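You operate a simulated robot arm through the tools that you are given. There is no shell and no other tool. Be economical: measure what you need, move in short steps, check, and stop when the job is done.

You run a simulated two-armed robot. Do the job below in one go: nothing can be reset, and whatever is moved stays where it is left.

TASK
Take the lid off the tub that says "No 92" on the work table and lay it down there.

It is judged by the outcome, as a careful person would: the job done as asked, and still so three seconds after it is handed in. It fails if anything else is knocked over, pushed out of place, dropped, spilled or broken. Lids that push on must go on centred and level and be pressed home; caps that screw on are set level and turned clockwise until they are tight.

THE ROBOT
Two 7-joint arms with two-finger parallel grippers on one trunk, on a base that drives. Base frame: it is fixed to the floor where the robot stands at the start and does not move with it; the origin is under the middle of the robot, x ahead of it, y to its left, z up; the surface under the hand at the start is at about z = 900. Lengths are in mm, angles in degrees, forces in N, time in s.
The left shoulder is at the start at [50, 177, 1179], the right one opposite. With the tool pointing down near the work surface each hand reaches from about 220 to 700 mm from the robot's upright axis, wherever it stands, measured 20 degrees to its own side. Payload 3.43 kg a hand.
The TCP of each hand is the grasp point between the finger pads, 34 mm short of the fingertips. In the tool frame z runs along the fingers and y along their closing line. The gripper opens to 128 mm. The fingers are 24 mm wide and 12 mm thick; the gripper's body (48 by 130 mm) begins 96 mm behind the TCP.
Orientation is told as [roll, pitch, yaw] about the base's x, y, z axes, in that order, counted from this pose: with the fingers straight down and closing along the base's y, the tool's x points along the base's -x, its y along +y and its z along -z.

THE INTERFACE
- The arms move only by the tool apply_moves. It takes "left_targets", "right_targets" or both (then of equal length, played together; a hand with none holds still); each is text: rows parted by semicolons, each of 7 numbers parted by spaces: the finger opening in cm, from 0 to 12.8, then the shift along the base's x, y, z in cm, then the turn, a rotation vector about the base's x, y, z in degrees. In form: fingers tx ty tz rx ry rz; .... A call has 1 to 12 rows; each row is the pose to reach, as a shift and turn from the pose commanded when the call began. Rows are played at 5 a second. More than 50 mm and 8.6 degrees between two rows, or a gripper value outside its range, and nothing of the call is played. A pose out of reach is approached as far as the arm can. The call stops where the force on the tool passes 40 N (or 10 N more than at its start, if that is more) or the arm is blocked; 0.2 s more then pass. The fingers move at their own pace (about 108 mm/s each) and stop on an object; they squeeze with about 42 N. The grip force told is the motor's: it shows also when the fingers shut on nothing. Time passes only in rows, and 0.2 s behind the last, so rows that repeat a pose let the fingers close. The reply holds the time, the measured pose of the TCP, the force on the tool along the base axes, the opening and the grip force, in the units named above and with some noise, with the torque about the TCP (base axes, N m) and any sound that the robot's microphone picked up.
- Cameras (640 x 400 px; columns grow to the right, rows downward): "scene" is now at [155.9, -10.2, 1340.6]; the picture's right is [-0.14, -0.99, 0.00], its down [-0.57, 0.08, -0.82] and it looks along [0.81, -0.11, -0.58] (base axes); focal length 250 px, centre (320, 200). "left" rides on the left gripper at [76, 11, -160] in its tool frame; the picture's right is [-0.15, 0.99, 0.00], its down [-0.88, -0.13, -0.46] and it looks along [-0.45, -0.07, 0.89] (tool axes); focal length 234 px, centre (320, 200). "right" rides on the right gripper at [76, -11, -160] in its tool frame; the picture's right is [0.15, 0.99, 0.00], its down [-0.88, 0.13, -0.46] and it looks along [-0.45, 0.07, 0.89] (tool axes); focal length 234 px, centre (320, 200).
- camera(camera): a new picture of that camera. The clock stands still meanwhile.
- raise_lower(by): slides the trunk up (or, below 0, down) by that many mm; the arms and the scene camera ride with it, the base frame stays. It gives what a move gives, with no picture.
- roll_base(legs): drives the robot by 1 to 6 legs, each [ahead, turn to the left] in mm and degrees, along the robot's own axes; the way and the turn of a leg run together, so that a leg with both is an arc; at most 1500 mm and 180 degrees a leg. The arms and the cameras ride along, it lands a little off, and it stops where it bumps. It gives what a move gives.
- pan_tilt(pan, tilt): turns the head with the scene camera to pan (to the left, within 80 degrees either way) and tilt (down, from -29 to 69), counted from straight ahead of the robot. It gives what a move gives.
- measure_at(camera, pixels): there is no depth. For up to 12 entries [column, row, z] of the newest picture of that camera ("zoom" is the newest enlarged one), the place [x, y] in the base frame at which the ray of that pixel passes the height z, good to about 3 mm. The clock stands still meanwhile.
- enlarge(camera, box): a new picture of the part [left, top, right, bottom] of that camera's present view, enlarged. The clock stands still meanwhile.
- finish_job(): hands the job in; it is judged then, once.

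Go step by step. Measure first, check grasps and placings, and put right what went wrong. The budget is 80 turns and 78 pictures, counting those below and the enlarged ones. Unless the task says otherwise, let go and move clear before handing in, and close with one line.

The tools are called after "Call:" as a command line: name --argument value ..., lists and objects as JSON in quotes. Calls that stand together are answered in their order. apply_moves: Moves the arms, as the interface text tells. Its arguments: {"type":"object","properties":{"left_targets":{"type":"string"},"right_targets":{"type":"string"}},"required":[]} The other tools are called the same way: raise_lower (by) slides the trunk up or down; roll_base (legs) drives the base; pan_tilt (pan, tilt) turns the head that bears the scene camera; camera (camera) takes a picture; measure_at (camera, pixels) gives the place at which the rays of pixels pass given heights; enlarge (camera, box) takes an enlarged picture of a part of a camera's view; finish_job () hands the job in.

At the start:

```text
time_s: 0.0
left_tcp_pos: [479.2, 171.5, 1163.2]
left_ee_rot: [-0.1, -0.1, 0.1]
left_contact_force: [-0.2, 0.2, 0.5]
left_wrist_torque: [-0.01, 0.01, -0.02]
left_gripper_width: 127.9
left_grasp_force: 0.1
right_tcp_pos: [406.1, -170.7, 1170.7]
right_ee_rot: [0.0, -0.1, 0.1]
right_contact_force: [-0.2, 0.4, -0.9]
right_wrist_torque: [0.01, 0.02, 0.0]
right_gripper_width: 128.2
right_grasp_force: 0.1
trunk travel left (down, up): [-350.0, 51.0]
robot x, y, heading: [-5.7, 0.4, -0.0]
head pan, tilt: [-8.1, 35.2]
```

scene: 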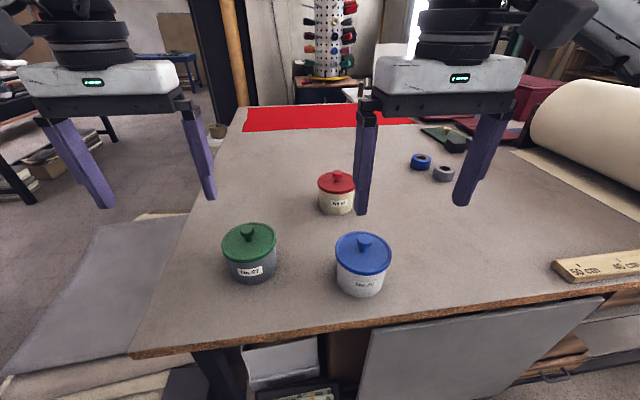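
right: 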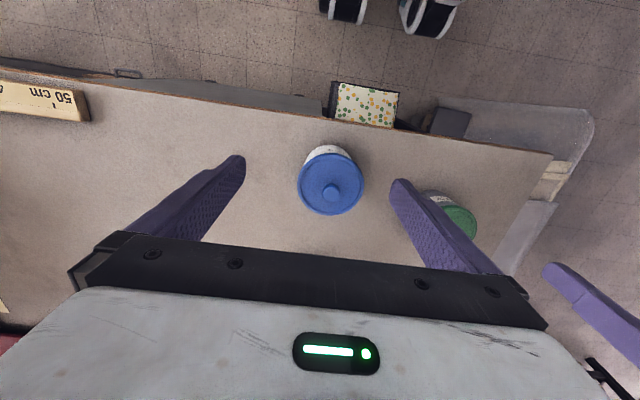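
left: 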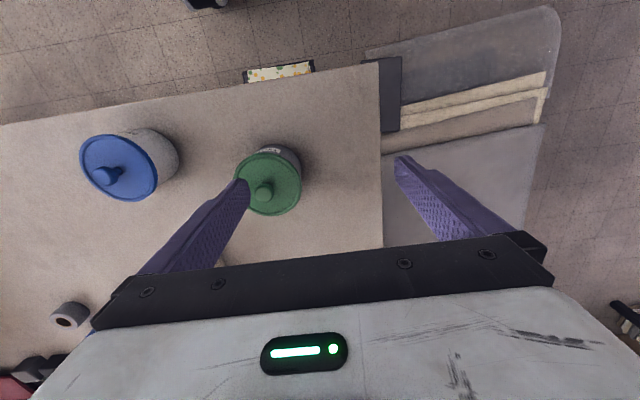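

Three tubs are visible: green (250,270), blue (365,285) and red (338,204). I'll enlarge to read the labels.

Call:
enlarge --camera "scene" --box '[210, 210, 290, 290]'

Call:
enlarge --camera "scene" --box '[325, 225, 405, 305]'

Call:
enlarge --camera "scene" --box '[300, 160, 370, 220]'

```text
5.00 times, centred on (250, 250) of scene
```

zoom: 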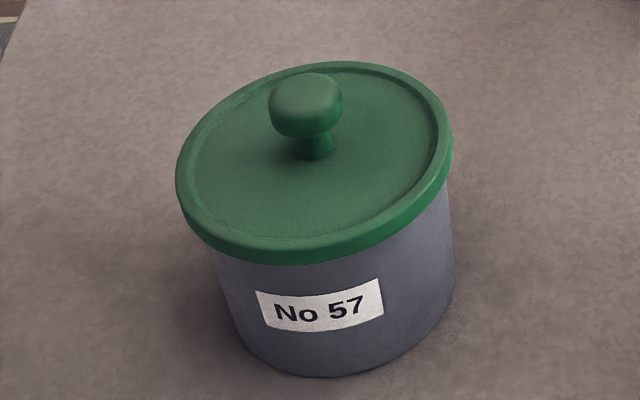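

```text
5.00 times, centred on (365, 265) of scene
```

zoom: 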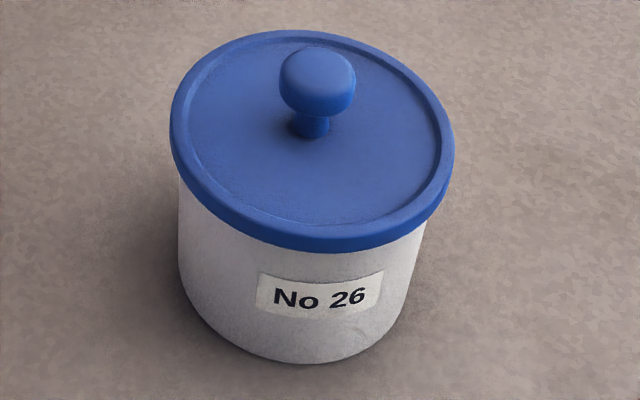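

```text
6.67 times, centred on (335, 190) of scene
```

zoom: 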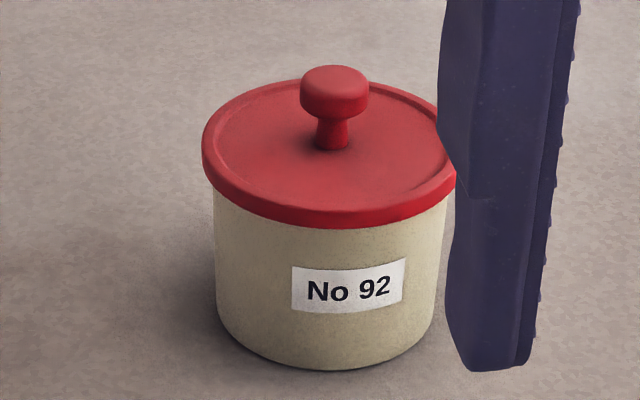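

The red tub is No 92. I'll measure its base, rim and knob in the zoom.

Call:
measure_at --camera "zoom" --pixels '[[325, 370, 900], [213, 320, 900], [433, 320, 900], [335, 90, 1000], [335, 90, 980], [335, 90, 990], [330, 228, 970], [203, 150, 970], [456, 165, 970], [332, 150, 970]]'

Call:
measure_at --camera "left" --pixels '[[264, 193, 1000], [108, 177, 1000]]'

Call:
measure_at --camera "scene" --pixels '[[249, 231, 1000], [363, 240, 1000]]'

```text
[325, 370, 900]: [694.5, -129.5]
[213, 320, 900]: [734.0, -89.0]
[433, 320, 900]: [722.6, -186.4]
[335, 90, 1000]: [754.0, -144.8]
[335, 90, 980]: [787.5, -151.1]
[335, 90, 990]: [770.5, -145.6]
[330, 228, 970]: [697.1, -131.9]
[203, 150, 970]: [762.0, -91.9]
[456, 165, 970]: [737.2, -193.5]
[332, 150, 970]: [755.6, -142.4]
```

```text
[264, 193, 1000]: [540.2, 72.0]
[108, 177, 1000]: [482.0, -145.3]
```

```text
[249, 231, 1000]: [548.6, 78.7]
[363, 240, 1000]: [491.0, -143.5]
```

The red tub centre is about (743,-140), slightly beyond comfortable reach. I'll check the table edge before rolling forward.

Call:
measure_at --camera "scene" --pixels '[[150, 352, 900], [360, 335, 900], [600, 294, 900], [420, 158, 900], [444, 170, 900], [440, 130, 900]]'

Call:
pan_tilt --pan -8 --tilt 65

Call:
camera --camera "scene"

```text
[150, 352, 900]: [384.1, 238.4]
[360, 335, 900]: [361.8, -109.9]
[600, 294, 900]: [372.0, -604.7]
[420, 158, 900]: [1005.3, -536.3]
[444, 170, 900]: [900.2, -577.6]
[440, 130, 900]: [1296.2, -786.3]
```

```text
time_s: 0.9
left_tcp_pos: [478.7, 170.7, 1164.1]
left_ee_rot: [0.0, 0.0, 0.1]
left_contact_force: [-0.3, 0.7, -1.2]
left_wrist_torque: [-0.01, -0.02, -0.02]
left_gripper_width: 128.1
left_grasp_force: 0.0
right_tcp_pos: [406.0, -170.2, 1170.7]
right_ee_rot: [0.0, 0.1, 0.0]
right_contact_force: [-0.2, 0.6, 0.1]
right_wrist_torque: [0.0, 0.0, 0.05]
right_gripper_width: 128.1
right_grasp_force: 0.0
trunk travel left (down, up): [-350.0, 51.0]
robot x, y, heading: [0.5, 2.0, 0.0]
head pan, tilt: [-8.0, 65.0]
```

```text
71 pictures are left
```

scene: 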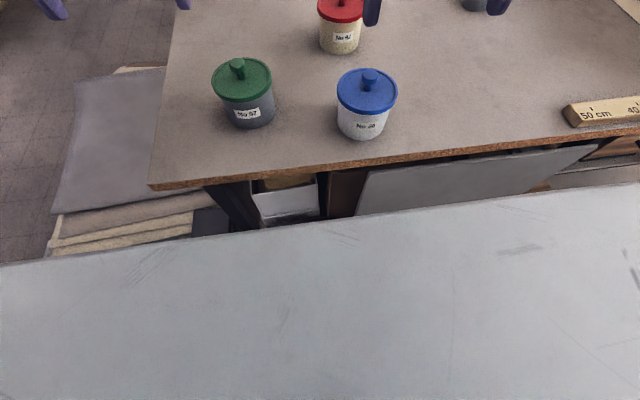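

Call:
measure_at --camera "scene" --pixels '[[320, 222, 1100], [320, 222, 900], [320, 222, 700], [320, 222, 500], [320, 222, 300]]'

```text
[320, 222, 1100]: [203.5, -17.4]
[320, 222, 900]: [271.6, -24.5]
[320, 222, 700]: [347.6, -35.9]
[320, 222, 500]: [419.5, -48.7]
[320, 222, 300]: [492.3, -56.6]
```

The gap to the table edge (x≈365) seems enough, so I'll roll ahead 100 mm in two small legs.

Call:
roll_base --legs '[[50, 0], [50, 0]]'

Call:
pan_tilt --pan -12 --tilt 38

Call:
camera --camera "scene"

```text
time_s: 2.4
left_tcp_pos: [577.6, 172.9, 1163.9]
left_ee_rot: [-0.1, 0.1, 0.1]
left_contact_force: [-1.3, 1.0, -0.3]
left_wrist_torque: [-0.01, 0.03, -0.02]
left_gripper_width: 128.1
left_grasp_force: 0.1
right_tcp_pos: [506.5, -171.1, 1171.2]
right_ee_rot: [0.0, 0.1, 0.0]
right_contact_force: [1.1, 0.6, 0.6]
right_wrist_torque: [0.0, 0.06, -0.01]
right_gripper_width: 128.0
right_grasp_force: 0.2
trunk travel left (down, up): [-350.0, 51.0]
robot x, y, heading: [99.9, -2.2, -0.1]
head pan, tilt: [-8.0, 65.0]
```

```text
time_s: 3.3
left_tcp_pos: [577.9, 171.0, 1163.3]
left_ee_rot: [0.0, -0.1, 0.2]
left_contact_force: [0.3, -0.6, 0.2]
left_wrist_torque: [0.05, 0.03, -0.02]
left_gripper_width: 127.8
left_grasp_force: 0.1
right_tcp_pos: [504.9, -169.3, 1171.2]
right_ee_rot: [0.0, 0.0, 0.0]
right_contact_force: [-0.8, -0.1, 0.1]
right_wrist_torque: [0.03, -0.02, 0.0]
right_gripper_width: 127.8
right_grasp_force: 0.0
trunk travel left (down, up): [-350.0, 51.0]
robot x, y, heading: [100.9, -2.4, 0.3]
head pan, tilt: [-12.0, 38.0]
```

```text
70 pictures are left
```

scene: 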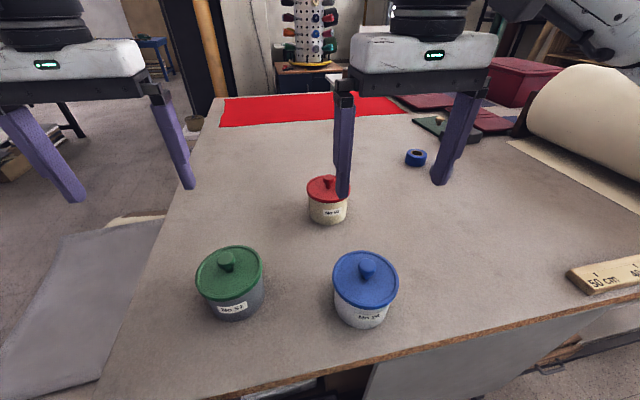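

The drive went cleanly. I'll move the right hand ahead at height, closing the fingers to about 7 cm, then look with the wrist camera.

Call:
apply_moves --right_targets "12 4 0.5 0 0 0 0; 10 8 1 0 0 0 0; 8 12 1.5 0 0 0 0; 7 16 2 0 0 0 0; 7 19 2.5 -1 0 0 0; 7 22 2.9 -2 0 0 0; 7 22 2.9 -2 0 0 0"

Call:
camera --camera "right"

Call:
camera --camera "scene"

```text
time_s: 4.9
left_tcp_pos: [577.3, 171.6, 1164.0]
left_ee_rot: [0.0, -0.1, 0.0]
left_contact_force: [0.7, 0.8, -0.6]
left_wrist_torque: [0.03, -0.01, 0.01]
left_gripper_width: 128.1
left_grasp_force: 0.2
right_tcp_pos: [714.9, -142.1, 1154.1]
right_ee_rot: [0.0, 0.0, 0.1]
right_contact_force: [-0.4, 0.5, 0.3]
right_wrist_torque: [-0.03, 0.0, -0.02]
right_gripper_width: 69.9
right_grasp_force: 0.0
right hand out of reach, approached as far as the arm can: row 6, 7
trunk travel left (down, up): [-350.0, 51.0]
robot x, y, heading: [97.5, 1.2, -0.1]
head pan, tilt: [-12.0, 38.0]
```

```text
69 pictures are left
```

right: 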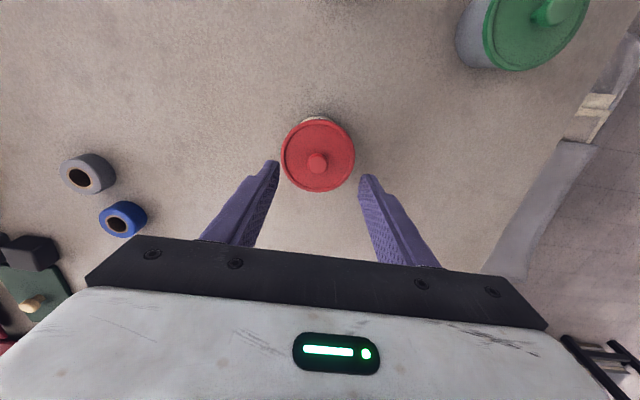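

```text
68 pictures are left
```

scene: 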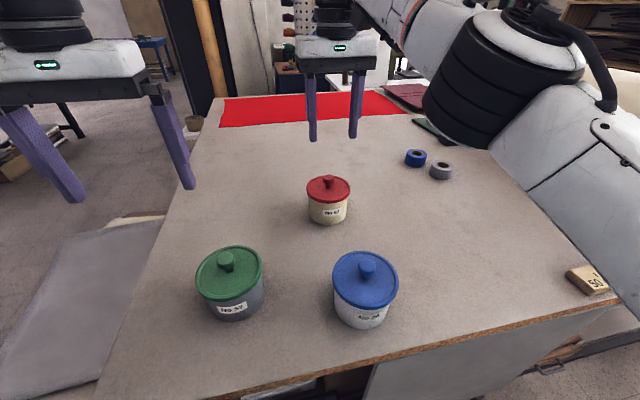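

I'll triangulate the knob using both views.

Call:
measure_at --camera "right" --pixels '[[318, 162, 1000], [318, 162, 985], [318, 118, 965], [318, 192, 965], [282, 156, 965], [355, 156, 965]]'

Call:
enlarge --camera "scene" --box '[290, 160, 370, 230]'

```text
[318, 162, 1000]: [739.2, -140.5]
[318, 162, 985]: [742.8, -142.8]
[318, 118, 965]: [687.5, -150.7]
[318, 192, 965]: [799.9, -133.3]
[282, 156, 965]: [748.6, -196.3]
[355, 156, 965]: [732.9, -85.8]
```

```text
5.71 times, centred on (330, 195) of scene
```

zoom: 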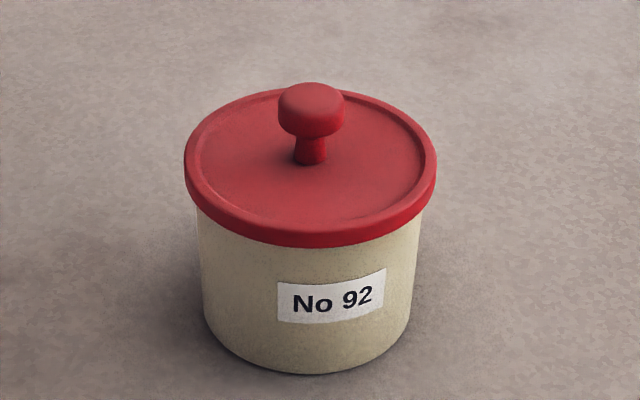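

Call:
measure_at --camera "zoom" --pixels '[[311, 100, 1010], [311, 100, 1000], [311, 100, 990], [310, 373, 900], [310, 245, 955], [310, 245, 965], [310, 88, 965], [310, 162, 965], [278, 115, 1000], [345, 115, 1000]]'

```text
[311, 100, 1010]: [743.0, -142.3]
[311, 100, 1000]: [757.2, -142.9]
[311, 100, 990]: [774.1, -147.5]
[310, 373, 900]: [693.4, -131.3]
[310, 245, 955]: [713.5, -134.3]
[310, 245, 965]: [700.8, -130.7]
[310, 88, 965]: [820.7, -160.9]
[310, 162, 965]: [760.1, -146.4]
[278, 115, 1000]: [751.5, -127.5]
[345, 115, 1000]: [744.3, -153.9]
```

The knob top is at z≈1010, (741,-142), and the lid top at about 978, so TCP z≈1016 gives the tips purchase under the knob head. I'll descend partway first.

Call:
apply_moves --right_targets "6 0 0 -4 0 0 0; 6 0.5 0 -8 0 0 0; 6 1.5 0 -9 0 0 0; 6 1.5 0 -9 0 0 0"

Call:
camera --camera "right"

Call:
enlarge --camera "scene" --box '[270, 120, 390, 230]'

```text
time_s: 5.9
left_tcp_pos: [578.5, 171.9, 1164.9]
left_ee_rot: [0.0, 0.0, 0.1]
left_contact_force: [-0.5, 0.3, -0.5]
left_wrist_torque: [0.02, -0.01, 0.01]
left_gripper_width: 128.0
left_grasp_force: 0.1
right_tcp_pos: [731.3, -143.5, 1063.3]
right_ee_rot: [0.0, 0.1, 0.0]
right_contact_force: [0.1, 0.6, -0.2]
right_wrist_torque: [-0.01, 0.01, -0.02]
right_gripper_width: 60.1
right_grasp_force: 0.0
trunk travel left (down, up): [-350.0, 51.0]
robot x, y, heading: [97.1, -0.4, 0.0]
head pan, tilt: [-12.0, 38.0]
```

```text
66 pictures are left
```

right: 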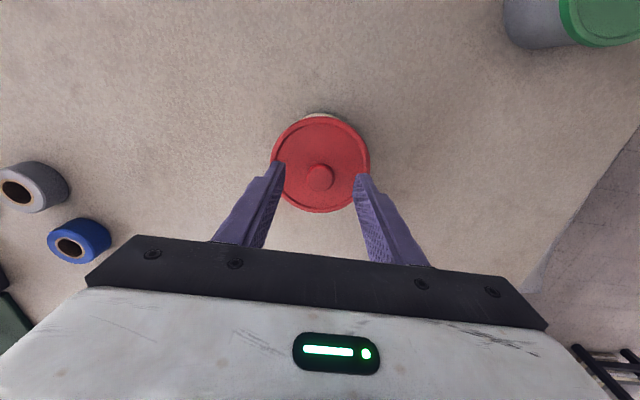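

```text
3.64 times, centred on (330, 175) of scene
```

zoom: 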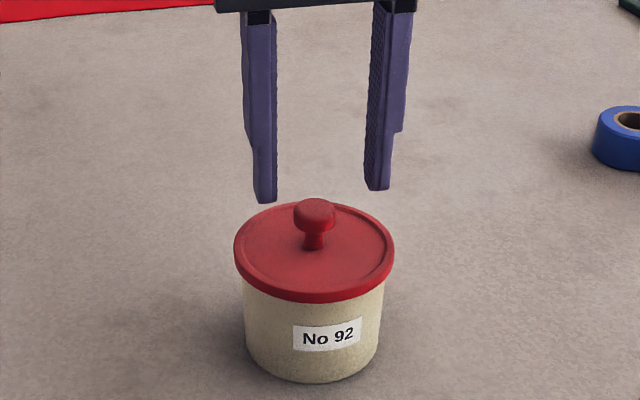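

Call:
measure_at --camera "right" --pixels '[[320, 177, 1008], [320, 177, 1000]]'

Call:
measure_at --camera "zoom" --pixels '[[315, 208, 1008], [315, 208, 1012], [315, 208, 1004]]'

```text
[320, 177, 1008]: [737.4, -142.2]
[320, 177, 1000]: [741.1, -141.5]
```

```text
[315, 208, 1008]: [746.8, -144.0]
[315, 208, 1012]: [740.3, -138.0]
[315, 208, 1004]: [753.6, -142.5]
```

The knob is centred at about (740,-142). I'll move 9 mm ahead, descend 46 mm and close.

Call:
apply_moves --right_targets "6 0.9 0.1 0 0 0 0; 6 0.9 0.1 -2.5 0 0 0; 6 0.9 0.1 -4 0 0 0; 6 0.9 0.1 -4.7 0 0 0; 6 0.9 0.1 -4.7 0 0 0"

Call:
enlarge --camera "scene" --box '[290, 150, 370, 230]'

Call:
camera --camera "right"

```text
time_s: 7.1
left_tcp_pos: [575.5, 171.9, 1164.4]
left_ee_rot: [-0.2, -0.1, 0.1]
left_contact_force: [-0.5, -0.1, -0.7]
left_wrist_torque: [0.01, -0.02, -0.02]
left_gripper_width: 127.9
left_grasp_force: 0.3
right_tcp_pos: [738.2, -142.2, 1019.5]
right_ee_rot: [0.0, -0.2, 0.0]
right_contact_force: [0.2, -0.6, 8.1]
right_wrist_torque: [-0.04, 0.02, 0.03]
right_gripper_width: 60.0
right_grasp_force: 0.0
trunk travel left (down, up): [-350.0, 51.0]
robot x, y, heading: [101.0, -2.1, 0.0]
head pan, tilt: [-12.0, 38.0]
```

```text
5.00 times, centred on (330, 190) of scene
```

zoom: 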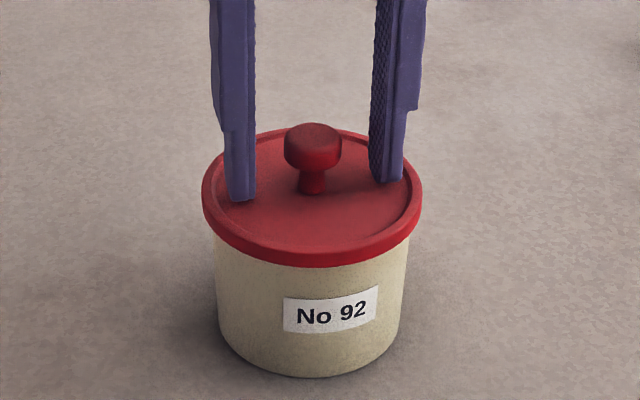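

```text
63 pictures are left
```

right: 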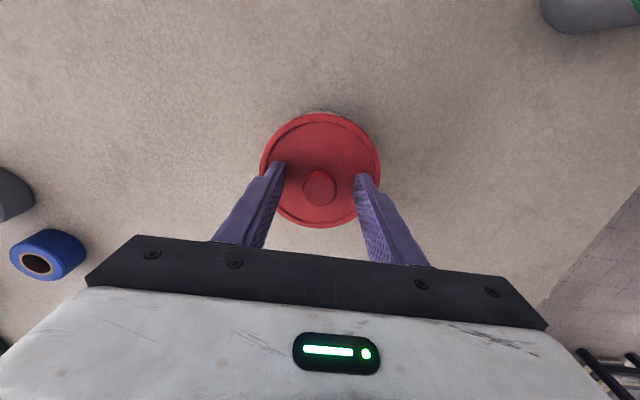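

The tips touch the lid (8 N) and straddle the knob. I'll lift 4 mm and close.

Call:
apply_moves --right_targets "6 0 0 0.4 0 0 0; 4 0 0 0.4 0 0 0; 1.5 0 0 0.4 0 0 0; 1.5 0 0 0.4 0 0 0; 0.5 0 0 0.4 0 0 0; 0.5 0 0 0.4 0 0 0"

Call:
enlarge --camera "scene" --box '[290, 150, 370, 230]'

```text
time_s: 8.5
left_tcp_pos: [577.6, 172.4, 1164.1]
left_ee_rot: [0.0, 0.0, 0.0]
left_contact_force: [-1.0, -0.4, -0.2]
left_wrist_torque: [-0.02, -0.02, 0.02]
left_gripper_width: 127.7
left_grasp_force: 0.1
right_tcp_pos: [738.0, -141.7, 1022.8]
right_ee_rot: [0.0, 0.0, 0.0]
right_contact_force: [0.3, 0.6, -3.2]
right_wrist_torque: [0.01, 0.02, 0.03]
right_gripper_width: 24.8
right_grasp_force: 42.2
trunk travel left (down, up): [-350.0, 51.0]
robot x, y, heading: [94.3, 1.8, -0.2]
head pan, tilt: [-12.0, 38.0]
```

```text
5.00 times, centred on (330, 190) of scene
```

zoom: 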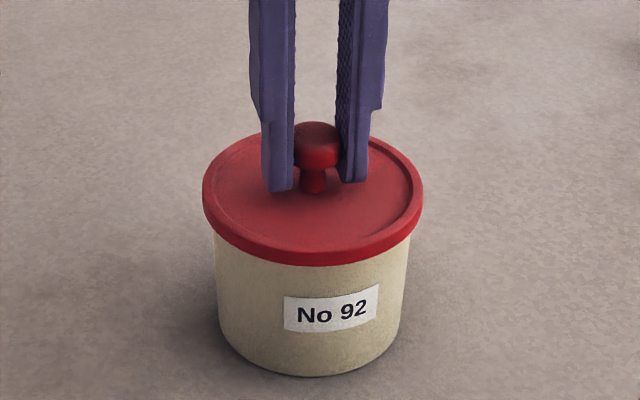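

The knob is gripped (24.8 mm, 42 N). I'll lift a little and check whether the lid comes off without the tub.

Call:
apply_moves --right_targets "0.5 0 0 0.3 0 0 0; 0.5 0 0 0.6 0 0 0; 0.5 0 0 1.0 0 0 0; 0.5 0 0 1.4 0 0 0"

Call:
enlarge --camera "scene" --box '[290, 150, 370, 230]'

```text
time_s: 9.5
left_tcp_pos: [578.5, 170.7, 1163.7]
left_ee_rot: [-0.1, 0.1, 0.1]
left_contact_force: [-0.2, -0.2, -0.2]
left_wrist_torque: [-0.02, 0.0, 0.03]
left_gripper_width: 128.0
left_grasp_force: 0.1
right_tcp_pos: [739.7, -141.5, 1036.1]
right_ee_rot: [0.0, -0.1, -0.1]
right_contact_force: [-0.6, -0.1, 0.9]
right_wrist_torque: [-0.01, 0.01, 0.02]
right_gripper_width: 29.7
right_grasp_force: 0.0
trunk travel left (down, up): [-350.0, 51.0]
robot x, y, heading: [97.5, 0.2, 0.1]
head pan, tilt: [-12.0, 38.0]
```

```text
5.00 times, centred on (330, 190) of scene
```

zoom: 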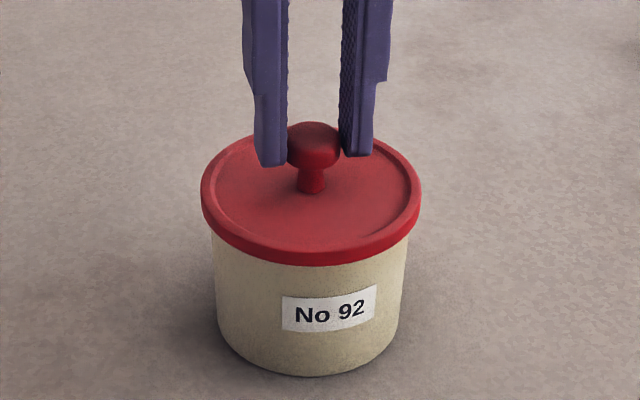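

The fingers have slid up the knob (width 29.7, grip 0) and the lid has stayed put. I'll hold a moment to see the state.

Call:
apply_moves --right_targets "0.5 0 0 0 0 0 0; 0.5 0 0 0 0 0 0"

Call:
camera --camera "right"

Call:
enlarge --camera "scene" --box '[305, 155, 355, 195]'

```text
time_s: 10.1
left_tcp_pos: [577.0, 171.1, 1165.1]
left_ee_rot: [-0.1, -0.1, 0.2]
left_contact_force: [-0.5, 0.2, 0.4]
left_wrist_torque: [-0.03, 0.01, 0.0]
left_gripper_width: 128.2
left_grasp_force: 0.0
right_tcp_pos: [738.2, -141.6, 1037.0]
right_ee_rot: [0.1, -0.2, 0.0]
right_contact_force: [1.4, -0.4, 6.8]
right_wrist_torque: [0.03, 0.0, 0.01]
right_gripper_width: 24.8
right_grasp_force: 42.2
trunk travel left (down, up): [-350.0, 51.0]
robot x, y, heading: [100.6, 2.2, 0.1]
head pan, tilt: [-12.0, 38.0]
```

```text
60 pictures are left
```

right: 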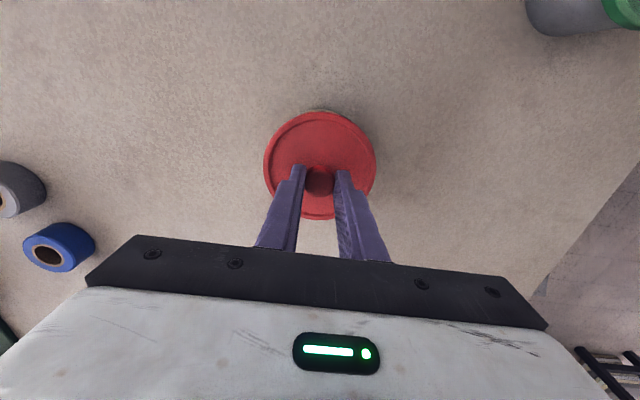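

```text
10.00 times, centred on (330, 175) of scene
```

zoom: 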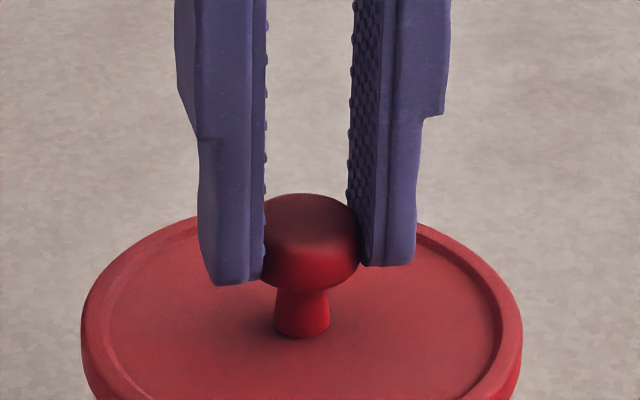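

It has regripped, but high on the knob. I'll open, go back down to lid level, regrip deeply and lift in tiny steps while watching the force.

Call:
apply_moves --right_targets "4.5 0 0 0 0 0 0; 4.5 0 0 0 0 0 0; 4.5 0.1 0 -1 0 0 0; 4.5 0.1 0 -1.65 0 0 0; 4.5 0.1 0 -1.65 0 0 0; 0 0.1 0 -1.65 0 0 0; 0 0.1 0 -1.65 0 0 0; 0 0.1 0 -1.65 0 0 0"

Call:
apply_moves --right_targets "0 0 0 0.1 0 0 0; 0 0 0 0.2 0 0 0"

Call:
apply_moves --right_targets "0 0 0 0.1 0 0 0; 0 0 0 0.2 0 0 0"

Call:
apply_moves --right_targets "0 0 0 0.1 0 0 0; 0 0 0 0.2 0 0 0"

Call:
enlarge --camera "scene" --box '[290, 150, 370, 230]'

```text
time_s: 11.9
left_tcp_pos: [576.5, 171.2, 1164.1]
left_ee_rot: [-0.1, 0.0, 0.2]
left_contact_force: [0.7, -0.3, 0.3]
left_wrist_torque: [0.01, 0.02, -0.03]
left_gripper_width: 128.1
left_grasp_force: 0.0
right_tcp_pos: [737.8, -141.8, 1020.7]
right_ee_rot: [-0.1, -0.1, 0.1]
right_contact_force: [2.4, -2.0, 9.4]
right_wrist_torque: [0.0, 0.0, 0.02]
right_gripper_width: 24.5
right_grasp_force: 42.0
trunk travel left (down, up): [-350.0, 51.0]
robot x, y, heading: [101.0, 0.3, -0.0]
head pan, tilt: [-12.0, 38.0]
```

```text
time_s: 12.5
left_tcp_pos: [578.2, 171.8, 1164.0]
left_ee_rot: [0.0, 0.0, 0.2]
left_contact_force: [-0.2, 0.0, -0.9]
left_wrist_torque: [-0.02, 0.0, -0.01]
left_gripper_width: 128.2
left_grasp_force: 0.1
right_tcp_pos: [739.2, -142.6, 1020.3]
right_ee_rot: [0.0, 0.0, 0.0]
right_contact_force: [-0.3, 0.4, -0.4]
right_wrist_torque: [0.0, 0.02, 0.04]
right_gripper_width: 24.7
right_grasp_force: 42.0
trunk travel left (down, up): [-350.0, 51.0]
robot x, y, heading: [102.1, 2.7, 0.3]
head pan, tilt: [-12.0, 38.0]
heard: snap
```

```text
time_s: 13.1
left_tcp_pos: [578.2, 171.2, 1164.8]
left_ee_rot: [0.0, 0.0, 0.2]
left_contact_force: [-0.5, 1.3, -1.4]
left_wrist_torque: [-0.01, 0.0, -0.04]
left_gripper_width: 128.0
left_grasp_force: 0.0
right_tcp_pos: [739.8, -142.4, 1021.8]
right_ee_rot: [0.1, 0.0, 0.0]
right_contact_force: [0.6, -0.2, 0.1]
right_wrist_torque: [-0.04, 0.0, 0.01]
right_gripper_width: 24.7
right_grasp_force: 42.2
trunk travel left (down, up): [-350.0, 51.0]
robot x, y, heading: [96.6, 0.6, -0.0]
head pan, tilt: [-12.0, 38.0]
```

```text
time_s: 13.7
left_tcp_pos: [577.2, 171.6, 1162.9]
left_ee_rot: [0.0, 0.0, 0.1]
left_contact_force: [0.0, 0.8, 0.1]
left_wrist_torque: [0.02, -0.01, -0.03]
left_gripper_width: 128.1
left_grasp_force: 0.1
right_tcp_pos: [741.1, -142.2, 1024.0]
right_ee_rot: [0.0, 0.0, 0.1]
right_contact_force: [0.1, -0.6, -0.1]
right_wrist_torque: [0.02, -0.01, 0.0]
right_gripper_width: 24.6
right_grasp_force: 41.8
trunk travel left (down, up): [-350.0, 51.0]
robot x, y, heading: [98.8, 1.1, -0.1]
head pan, tilt: [-12.0, 38.0]
```

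```text
5.00 times, centred on (330, 190) of scene
```

zoom: 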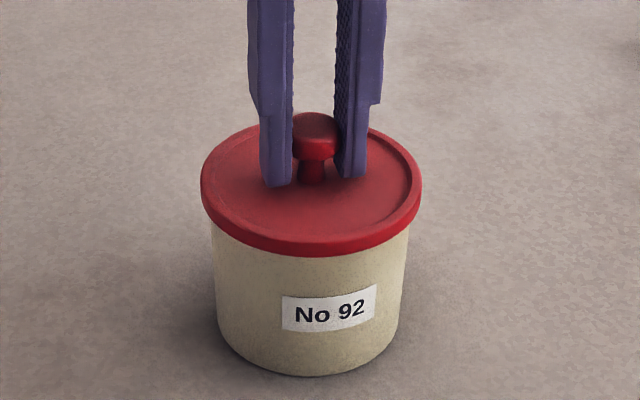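

A snap was heard and the lid is about 4 mm up while the tub stays put. I'll lift further, gently.

Call:
apply_moves --right_targets "0 0 0 0.4 0 0 0; 0 0 0 0.9 0 0 0; 0 0 0 1.5 0 0 0; 0 0 0 2.3 0 0 0; 0 0 0 3.2 0 0 0; 0 0 0 4.2 0 0 0; 0 0 0 5.0 0 0 0"

Call:
camera --camera "scene"

```text
time_s: 15.3
left_tcp_pos: [577.6, 171.4, 1163.4]
left_ee_rot: [0.0, 0.0, 0.1]
left_contact_force: [-0.4, -0.6, -0.8]
left_wrist_torque: [0.0, -0.02, -0.01]
left_gripper_width: 128.2
left_grasp_force: 0.2
right_tcp_pos: [737.3, -142.4, 1075.3]
right_ee_rot: [-0.1, 0.0, 0.0]
right_contact_force: [-0.4, 1.1, -0.4]
right_wrist_torque: [0.0, 0.01, 0.01]
right_gripper_width: 24.3
right_grasp_force: 41.8
trunk travel left (down, up): [-350.0, 51.0]
robot x, y, heading: [98.8, -0.3, -0.1]
head pan, tilt: [-12.0, 38.0]
```

```text
57 pictures are left
```

scene: 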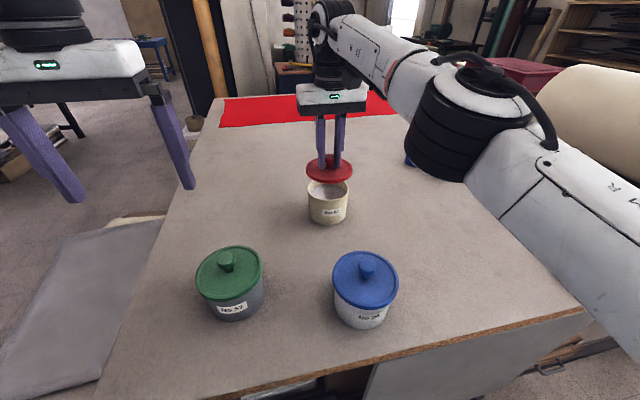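

The lid is off, level in the hand, and the tub is undisturbed. The table at about (660,-330) is empty, so I'll carry the lid there at height and start down.

Call:
apply_moves --right_targets "0 0 0 1.5 0 0 0; 0 -1 -3 2 0 0 0; 0 -2.5 -7 2 0 0 0; 0 -4 -11 2 0 0 0; 0 -6 -15 2 0 0 0; 0 -8 -19 2 0 0 0; 0 -8 -19 0 0 0 0; 0 -8 -19 -3 0 0 0; 0 -8 -19 -6 0 0 0; 0 -8 -19 -8.5 0 0 0; 0 -8 -19 -10 0 0 0"

Call:
camera --camera "scene"

Call:
camera --camera "right"

```text
time_s: 17.7
left_tcp_pos: [577.0, 171.9, 1163.8]
left_ee_rot: [0.1, 0.1, 0.1]
left_contact_force: [0.0, 1.0, 0.4]
left_wrist_torque: [0.02, 0.01, 0.0]
left_gripper_width: 128.1
left_grasp_force: 0.2
right_tcp_pos: [659.8, -333.6, 976.7]
right_ee_rot: [0.0, -0.1, 0.0]
right_contact_force: [0.9, -0.1, -1.0]
right_wrist_torque: [-0.01, 0.0, -0.01]
right_gripper_width: 24.7
right_grasp_force: 42.0
right hand out of reach, approached as far as the arm can: row 1
trunk travel left (down, up): [-350.0, 51.0]
robot x, y, heading: [95.4, 1.3, 0.3]
head pan, tilt: [-12.0, 38.0]
```

```text
56 pictures are left
```

scene: 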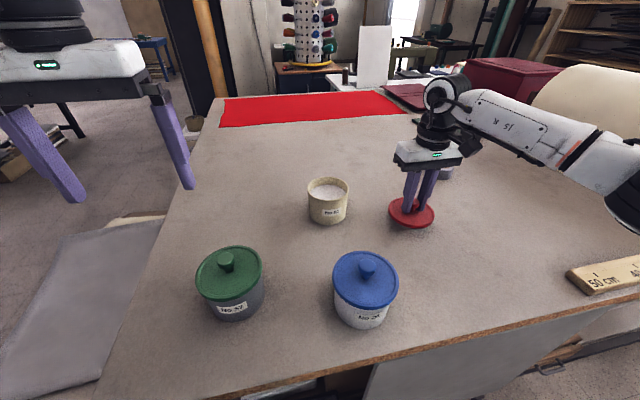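

```text
55 pictures are left
```

right: 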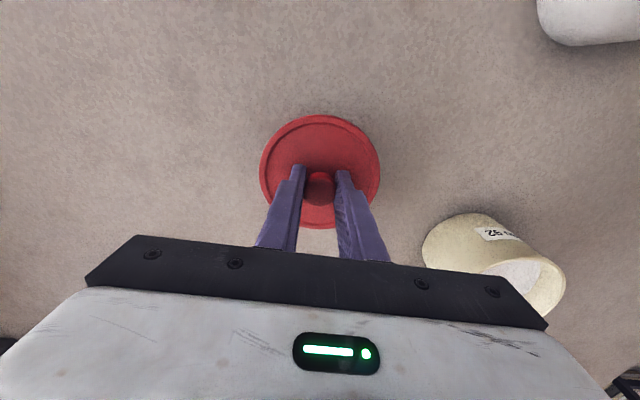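

The lid hangs just above clear table. I'll lower in 5 mm steps until there's contact.

Call:
apply_moves --right_targets "0 0 0 -0.5 0 0 0; 0 0 0 -1 0 0 0; 0 0 0 -1.5 0 0 0; 0 0 0 -1.8 0 0 0"

Call:
enlarge --camera "scene" --box '[370, 160, 450, 240]'

```text
time_s: 18.7
left_tcp_pos: [577.9, 171.1, 1162.8]
left_ee_rot: [0.0, 0.0, 0.1]
left_contact_force: [0.4, -0.4, 0.3]
left_wrist_torque: [0.0, 0.01, -0.03]
left_gripper_width: 127.9
left_grasp_force: 0.0
right_tcp_pos: [660.1, -331.3, 957.1]
right_ee_rot: [0.1, 0.1, 0.0]
right_contact_force: [1.3, -0.9, -0.2]
right_wrist_torque: [0.0, 0.0, 0.01]
right_gripper_width: 24.4
right_grasp_force: 42.0
trunk travel left (down, up): [-350.0, 51.0]
robot x, y, heading: [100.0, 2.6, 0.1]
head pan, tilt: [-12.0, 38.0]
```

```text
5.00 times, centred on (410, 200) of scene
```

zoom: 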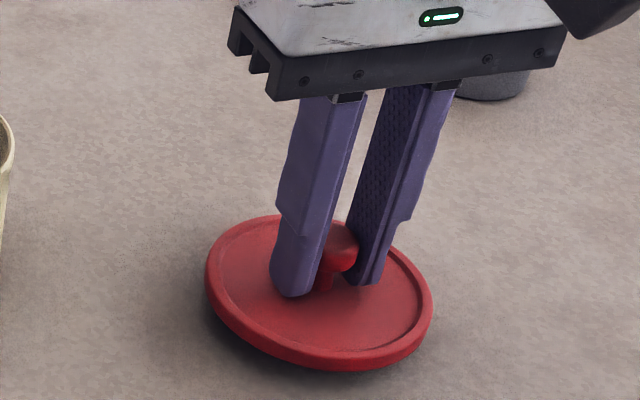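

No contact yet and the lid is almost down. I'll continue in 2–3 mm steps.

Call:
apply_moves --right_targets "0 0 0 -0.2 0 0 0; 0 0 0 -0.4 0 0 0; 0 0 0 -0.6 0 0 0"

Call:
apply_moves --right_targets "0 0 0 -0.2 0 0 0; 0 0 0 -0.3 0 0 0"

Call:
enlarge --camera "scene" --box '[370, 160, 450, 240]'

```text
time_s: 19.5
left_tcp_pos: [578.5, 171.8, 1164.0]
left_ee_rot: [0.0, 0.0, 0.1]
left_contact_force: [0.7, 0.0, -1.0]
left_wrist_torque: [0.0, 0.0, 0.01]
left_gripper_width: 128.1
left_grasp_force: 0.1
right_tcp_pos: [659.0, -332.2, 951.7]
right_ee_rot: [0.0, 0.0, 0.0]
right_contact_force: [0.2, -0.2, 0.1]
right_wrist_torque: [0.02, -0.02, -0.03]
right_gripper_width: 24.7
right_grasp_force: 42.5
trunk travel left (down, up): [-350.0, 51.0]
robot x, y, heading: [97.3, 0.5, -0.1]
head pan, tilt: [-12.0, 38.0]
```

```text
time_s: 20.1
left_tcp_pos: [577.9, 171.2, 1165.2]
left_ee_rot: [0.0, 0.0, 0.1]
left_contact_force: [-0.7, -0.4, 1.0]
left_wrist_torque: [0.01, -0.01, -0.01]
left_gripper_width: 127.9
left_grasp_force: 0.0
right_tcp_pos: [659.4, -332.8, 947.8]
right_ee_rot: [0.0, 0.0, 0.0]
right_contact_force: [0.0, -0.8, -1.1]
right_wrist_torque: [0.01, 0.01, -0.03]
right_gripper_width: 24.7
right_grasp_force: 42.2
trunk travel left (down, up): [-350.0, 51.0]
robot x, y, heading: [98.9, 2.3, -0.1]
head pan, tilt: [-12.0, 38.0]
```

```text
5.00 times, centred on (410, 200) of scene
```

zoom: 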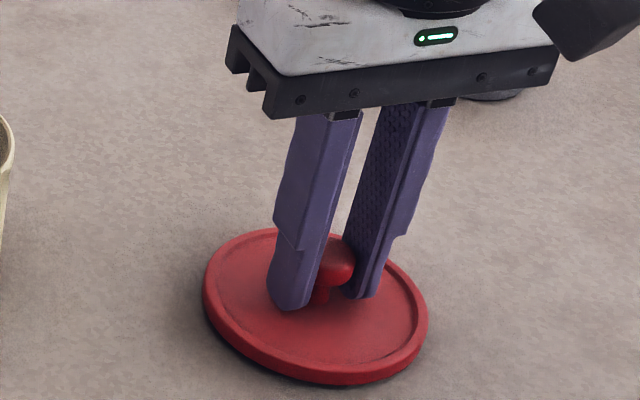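

Still no contact force, so I'll go on down in small steps.

Call:
apply_moves --right_targets "0 0 0 -0.15 0 0 0; 0 0 0 -0.3 0 0 0"

Call:
apply_moves --right_targets "0 0 0 -0.1 0 0 0; 0 0 0 -0.2 0 0 0"

Call:
enlarge --camera "scene" --box '[370, 160, 450, 240]'

```text
time_s: 20.7
left_tcp_pos: [577.2, 171.6, 1163.3]
left_ee_rot: [0.0, 0.0, 0.0]
left_contact_force: [0.2, 0.4, 0.2]
left_wrist_torque: [0.0, 0.01, -0.01]
left_gripper_width: 127.9
left_grasp_force: 0.0
right_tcp_pos: [659.7, -333.3, 946.3]
right_ee_rot: [0.0, -0.1, 0.0]
right_contact_force: [-0.5, -0.8, 0.1]
right_wrist_torque: [-0.02, 0.02, 0.01]
right_gripper_width: 24.4
right_grasp_force: 42.4
trunk travel left (down, up): [-350.0, 51.0]
robot x, y, heading: [95.8, -0.5, -0.2]
head pan, tilt: [-12.0, 38.0]
```

```text
time_s: 21.3
left_tcp_pos: [576.9, 171.3, 1165.3]
left_ee_rot: [0.1, 0.0, 0.1]
left_contact_force: [0.2, -1.1, 0.0]
left_wrist_torque: [-0.04, 0.04, -0.01]
left_gripper_width: 127.9
left_grasp_force: 0.1
right_tcp_pos: [660.8, -332.5, 942.6]
right_ee_rot: [0.0, -0.1, 0.0]
right_contact_force: [-0.1, -0.6, 0.3]
right_wrist_torque: [-0.01, 0.03, -0.01]
right_gripper_width: 24.5
right_grasp_force: 42.6
trunk travel left (down, up): [-350.0, 51.0]
robot x, y, heading: [98.9, 0.2, -0.0]
head pan, tilt: [-12.0, 38.0]
```

```text
5.00 times, centred on (410, 200) of scene
```

zoom: 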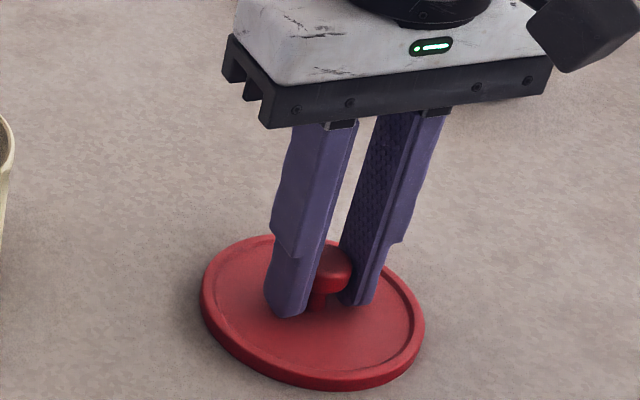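

Call:
apply_moves --right_targets "0 0 0 -0.1 0 0 0; 0 0 0 -0.2 0 0 0"

Call:
apply_moves --right_targets "0 0 0 -0.1 0 0 0; 0 0 0 -0.2 0 0 0"

Call:
enlarge --camera "scene" --box '[370, 160, 450, 240]'

```text
time_s: 21.9
left_tcp_pos: [576.1, 171.3, 1165.0]
left_ee_rot: [-0.1, -0.1, 0.1]
left_contact_force: [0.4, 0.0, -0.3]
left_wrist_torque: [-0.01, 0.0, -0.01]
left_gripper_width: 127.9
left_grasp_force: 0.1
right_tcp_pos: [659.8, -332.0, 943.5]
right_ee_rot: [0.0, -0.1, 0.0]
right_contact_force: [-1.1, -2.2, 11.5]
right_wrist_torque: [-0.06, 0.17, -0.03]
right_gripper_width: 24.3
right_grasp_force: 42.1
trunk travel left (down, up): [-350.0, 51.0]
robot x, y, heading: [98.6, 1.1, -0.2]
head pan, tilt: [-12.0, 38.0]
```

```text
time_s: 22.5
left_tcp_pos: [576.7, 172.4, 1165.2]
left_ee_rot: [-0.1, -0.2, 0.1]
left_contact_force: [-0.4, -0.4, -0.1]
left_wrist_torque: [0.02, -0.03, 0.02]
left_gripper_width: 128.2
left_grasp_force: 0.0
right_tcp_pos: [659.5, -331.4, 943.1]
right_ee_rot: [0.0, -0.4, 0.0]
right_contact_force: [0.3, -2.5, 23.6]
right_wrist_torque: [-0.1, 0.21, 0.0]
right_gripper_width: 24.9
right_grasp_force: 42.4
trunk travel left (down, up): [-350.0, 51.0]
robot x, y, heading: [98.3, -3.4, 0.1]
head pan, tilt: [-12.0, 38.0]
```

```text
5.00 times, centred on (410, 200) of scene
```

zoom: 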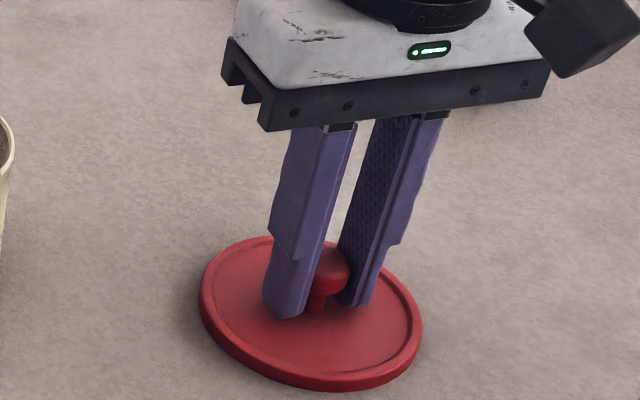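

The lid is resting on the table (23 N). I'll ease up 4 mm to unload it, open gently and rise.

Call:
apply_moves --right_targets "0 0 0 0.3 0 0 0; 3 0 0 0.3 0 0 0; 5 0 0 0.3 0 0 0; 5 0 0 0.3 0 0 0; 5 0 0 1.5 0 0 0; 5 0 0 4 0 0 0; 5 0 0 8 0 0 0; 5 0 0 12 0 0 0; 5 -3 -2 16 0 0 0; 5 -6 -2 18 0 0 0"

Call:
camera --camera "scene"

Call:
camera --camera "right"

```text
refused: row 9 steps farther than a row can; nothing moved
```

```text
50 pictures are left
```

scene: 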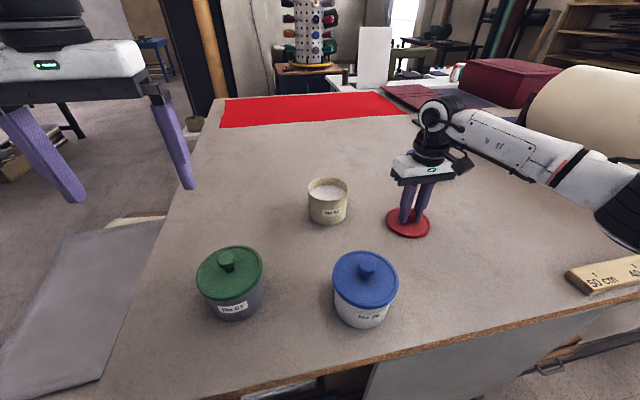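

```text
49 pictures are left
```

right: 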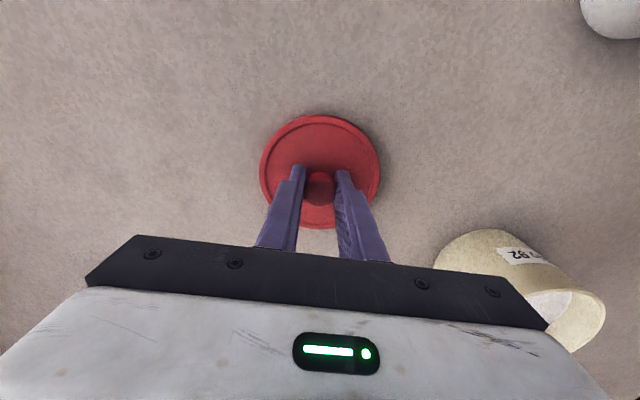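

The call was refused for one long step, and nothing moved. I'll repeat it with shorter steps.

Call:
apply_moves --right_targets "0 0 0 0.2 0 0 0; 3 0 0 0.2 0 0 0; 5 0 0 0.2 0 0 0; 5 0 0 0.2 0 0 0; 5 0 0 1.5 0 0 0; 5 0 0 4 0 0 0; 5 0 0 8 0 0 0; 5 0 0 12 0 0 0; 5 -2 0 15 0 0 0; 5 -4 0 17 0 0 0"

Call:
camera --camera "scene"

Call:
camera --camera "right"

```text
time_s: 24.7
left_tcp_pos: [576.9, 170.9, 1163.9]
left_ee_rot: [-0.2, 0.0, 0.1]
left_contact_force: [0.0, -0.4, 0.1]
left_wrist_torque: [0.01, -0.01, -0.03]
left_gripper_width: 127.9
left_grasp_force: 0.1
right_tcp_pos: [621.2, -331.5, 1109.0]
right_ee_rot: [0.0, 0.1, 0.1]
right_contact_force: [-1.6, 0.4, 0.5]
right_wrist_torque: [0.01, 0.01, 0.01]
right_gripper_width: 49.8
right_grasp_force: 0.0
trunk travel left (down, up): [-350.0, 51.0]
robot x, y, heading: [95.7, 3.7, 0.1]
head pan, tilt: [-12.0, 38.0]
```

```text
48 pictures are left
```

scene: 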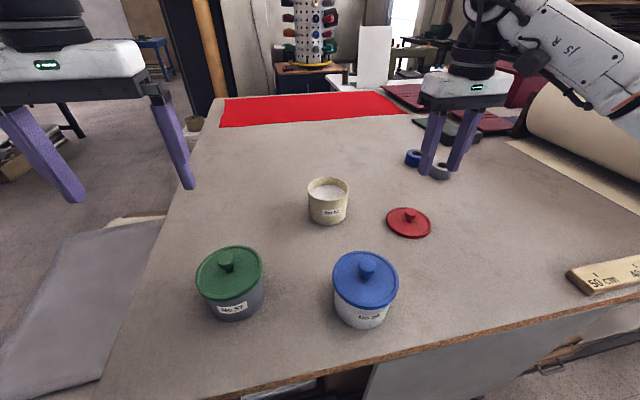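

```text
47 pictures are left
```

right: 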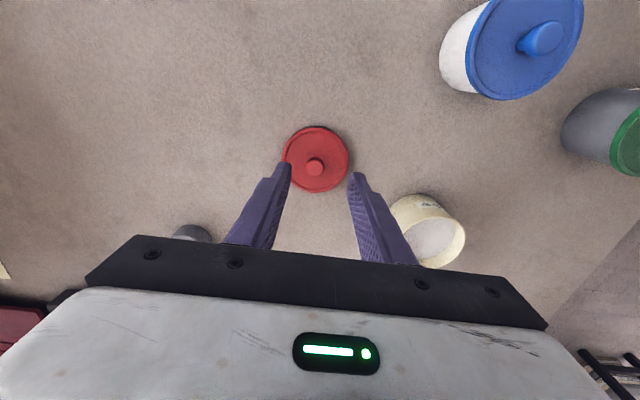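

The lid lies flat on the table at (408,222), the open tub still stands upright where it was, nothing else has moved, and the hand is clear. I'll hand the job in.

Call:
finish_job

```text
The job is handed in.
```

The red lid of tub "No 92" is off and lying flat on the work table beside the tub, which is upright and unspilled.
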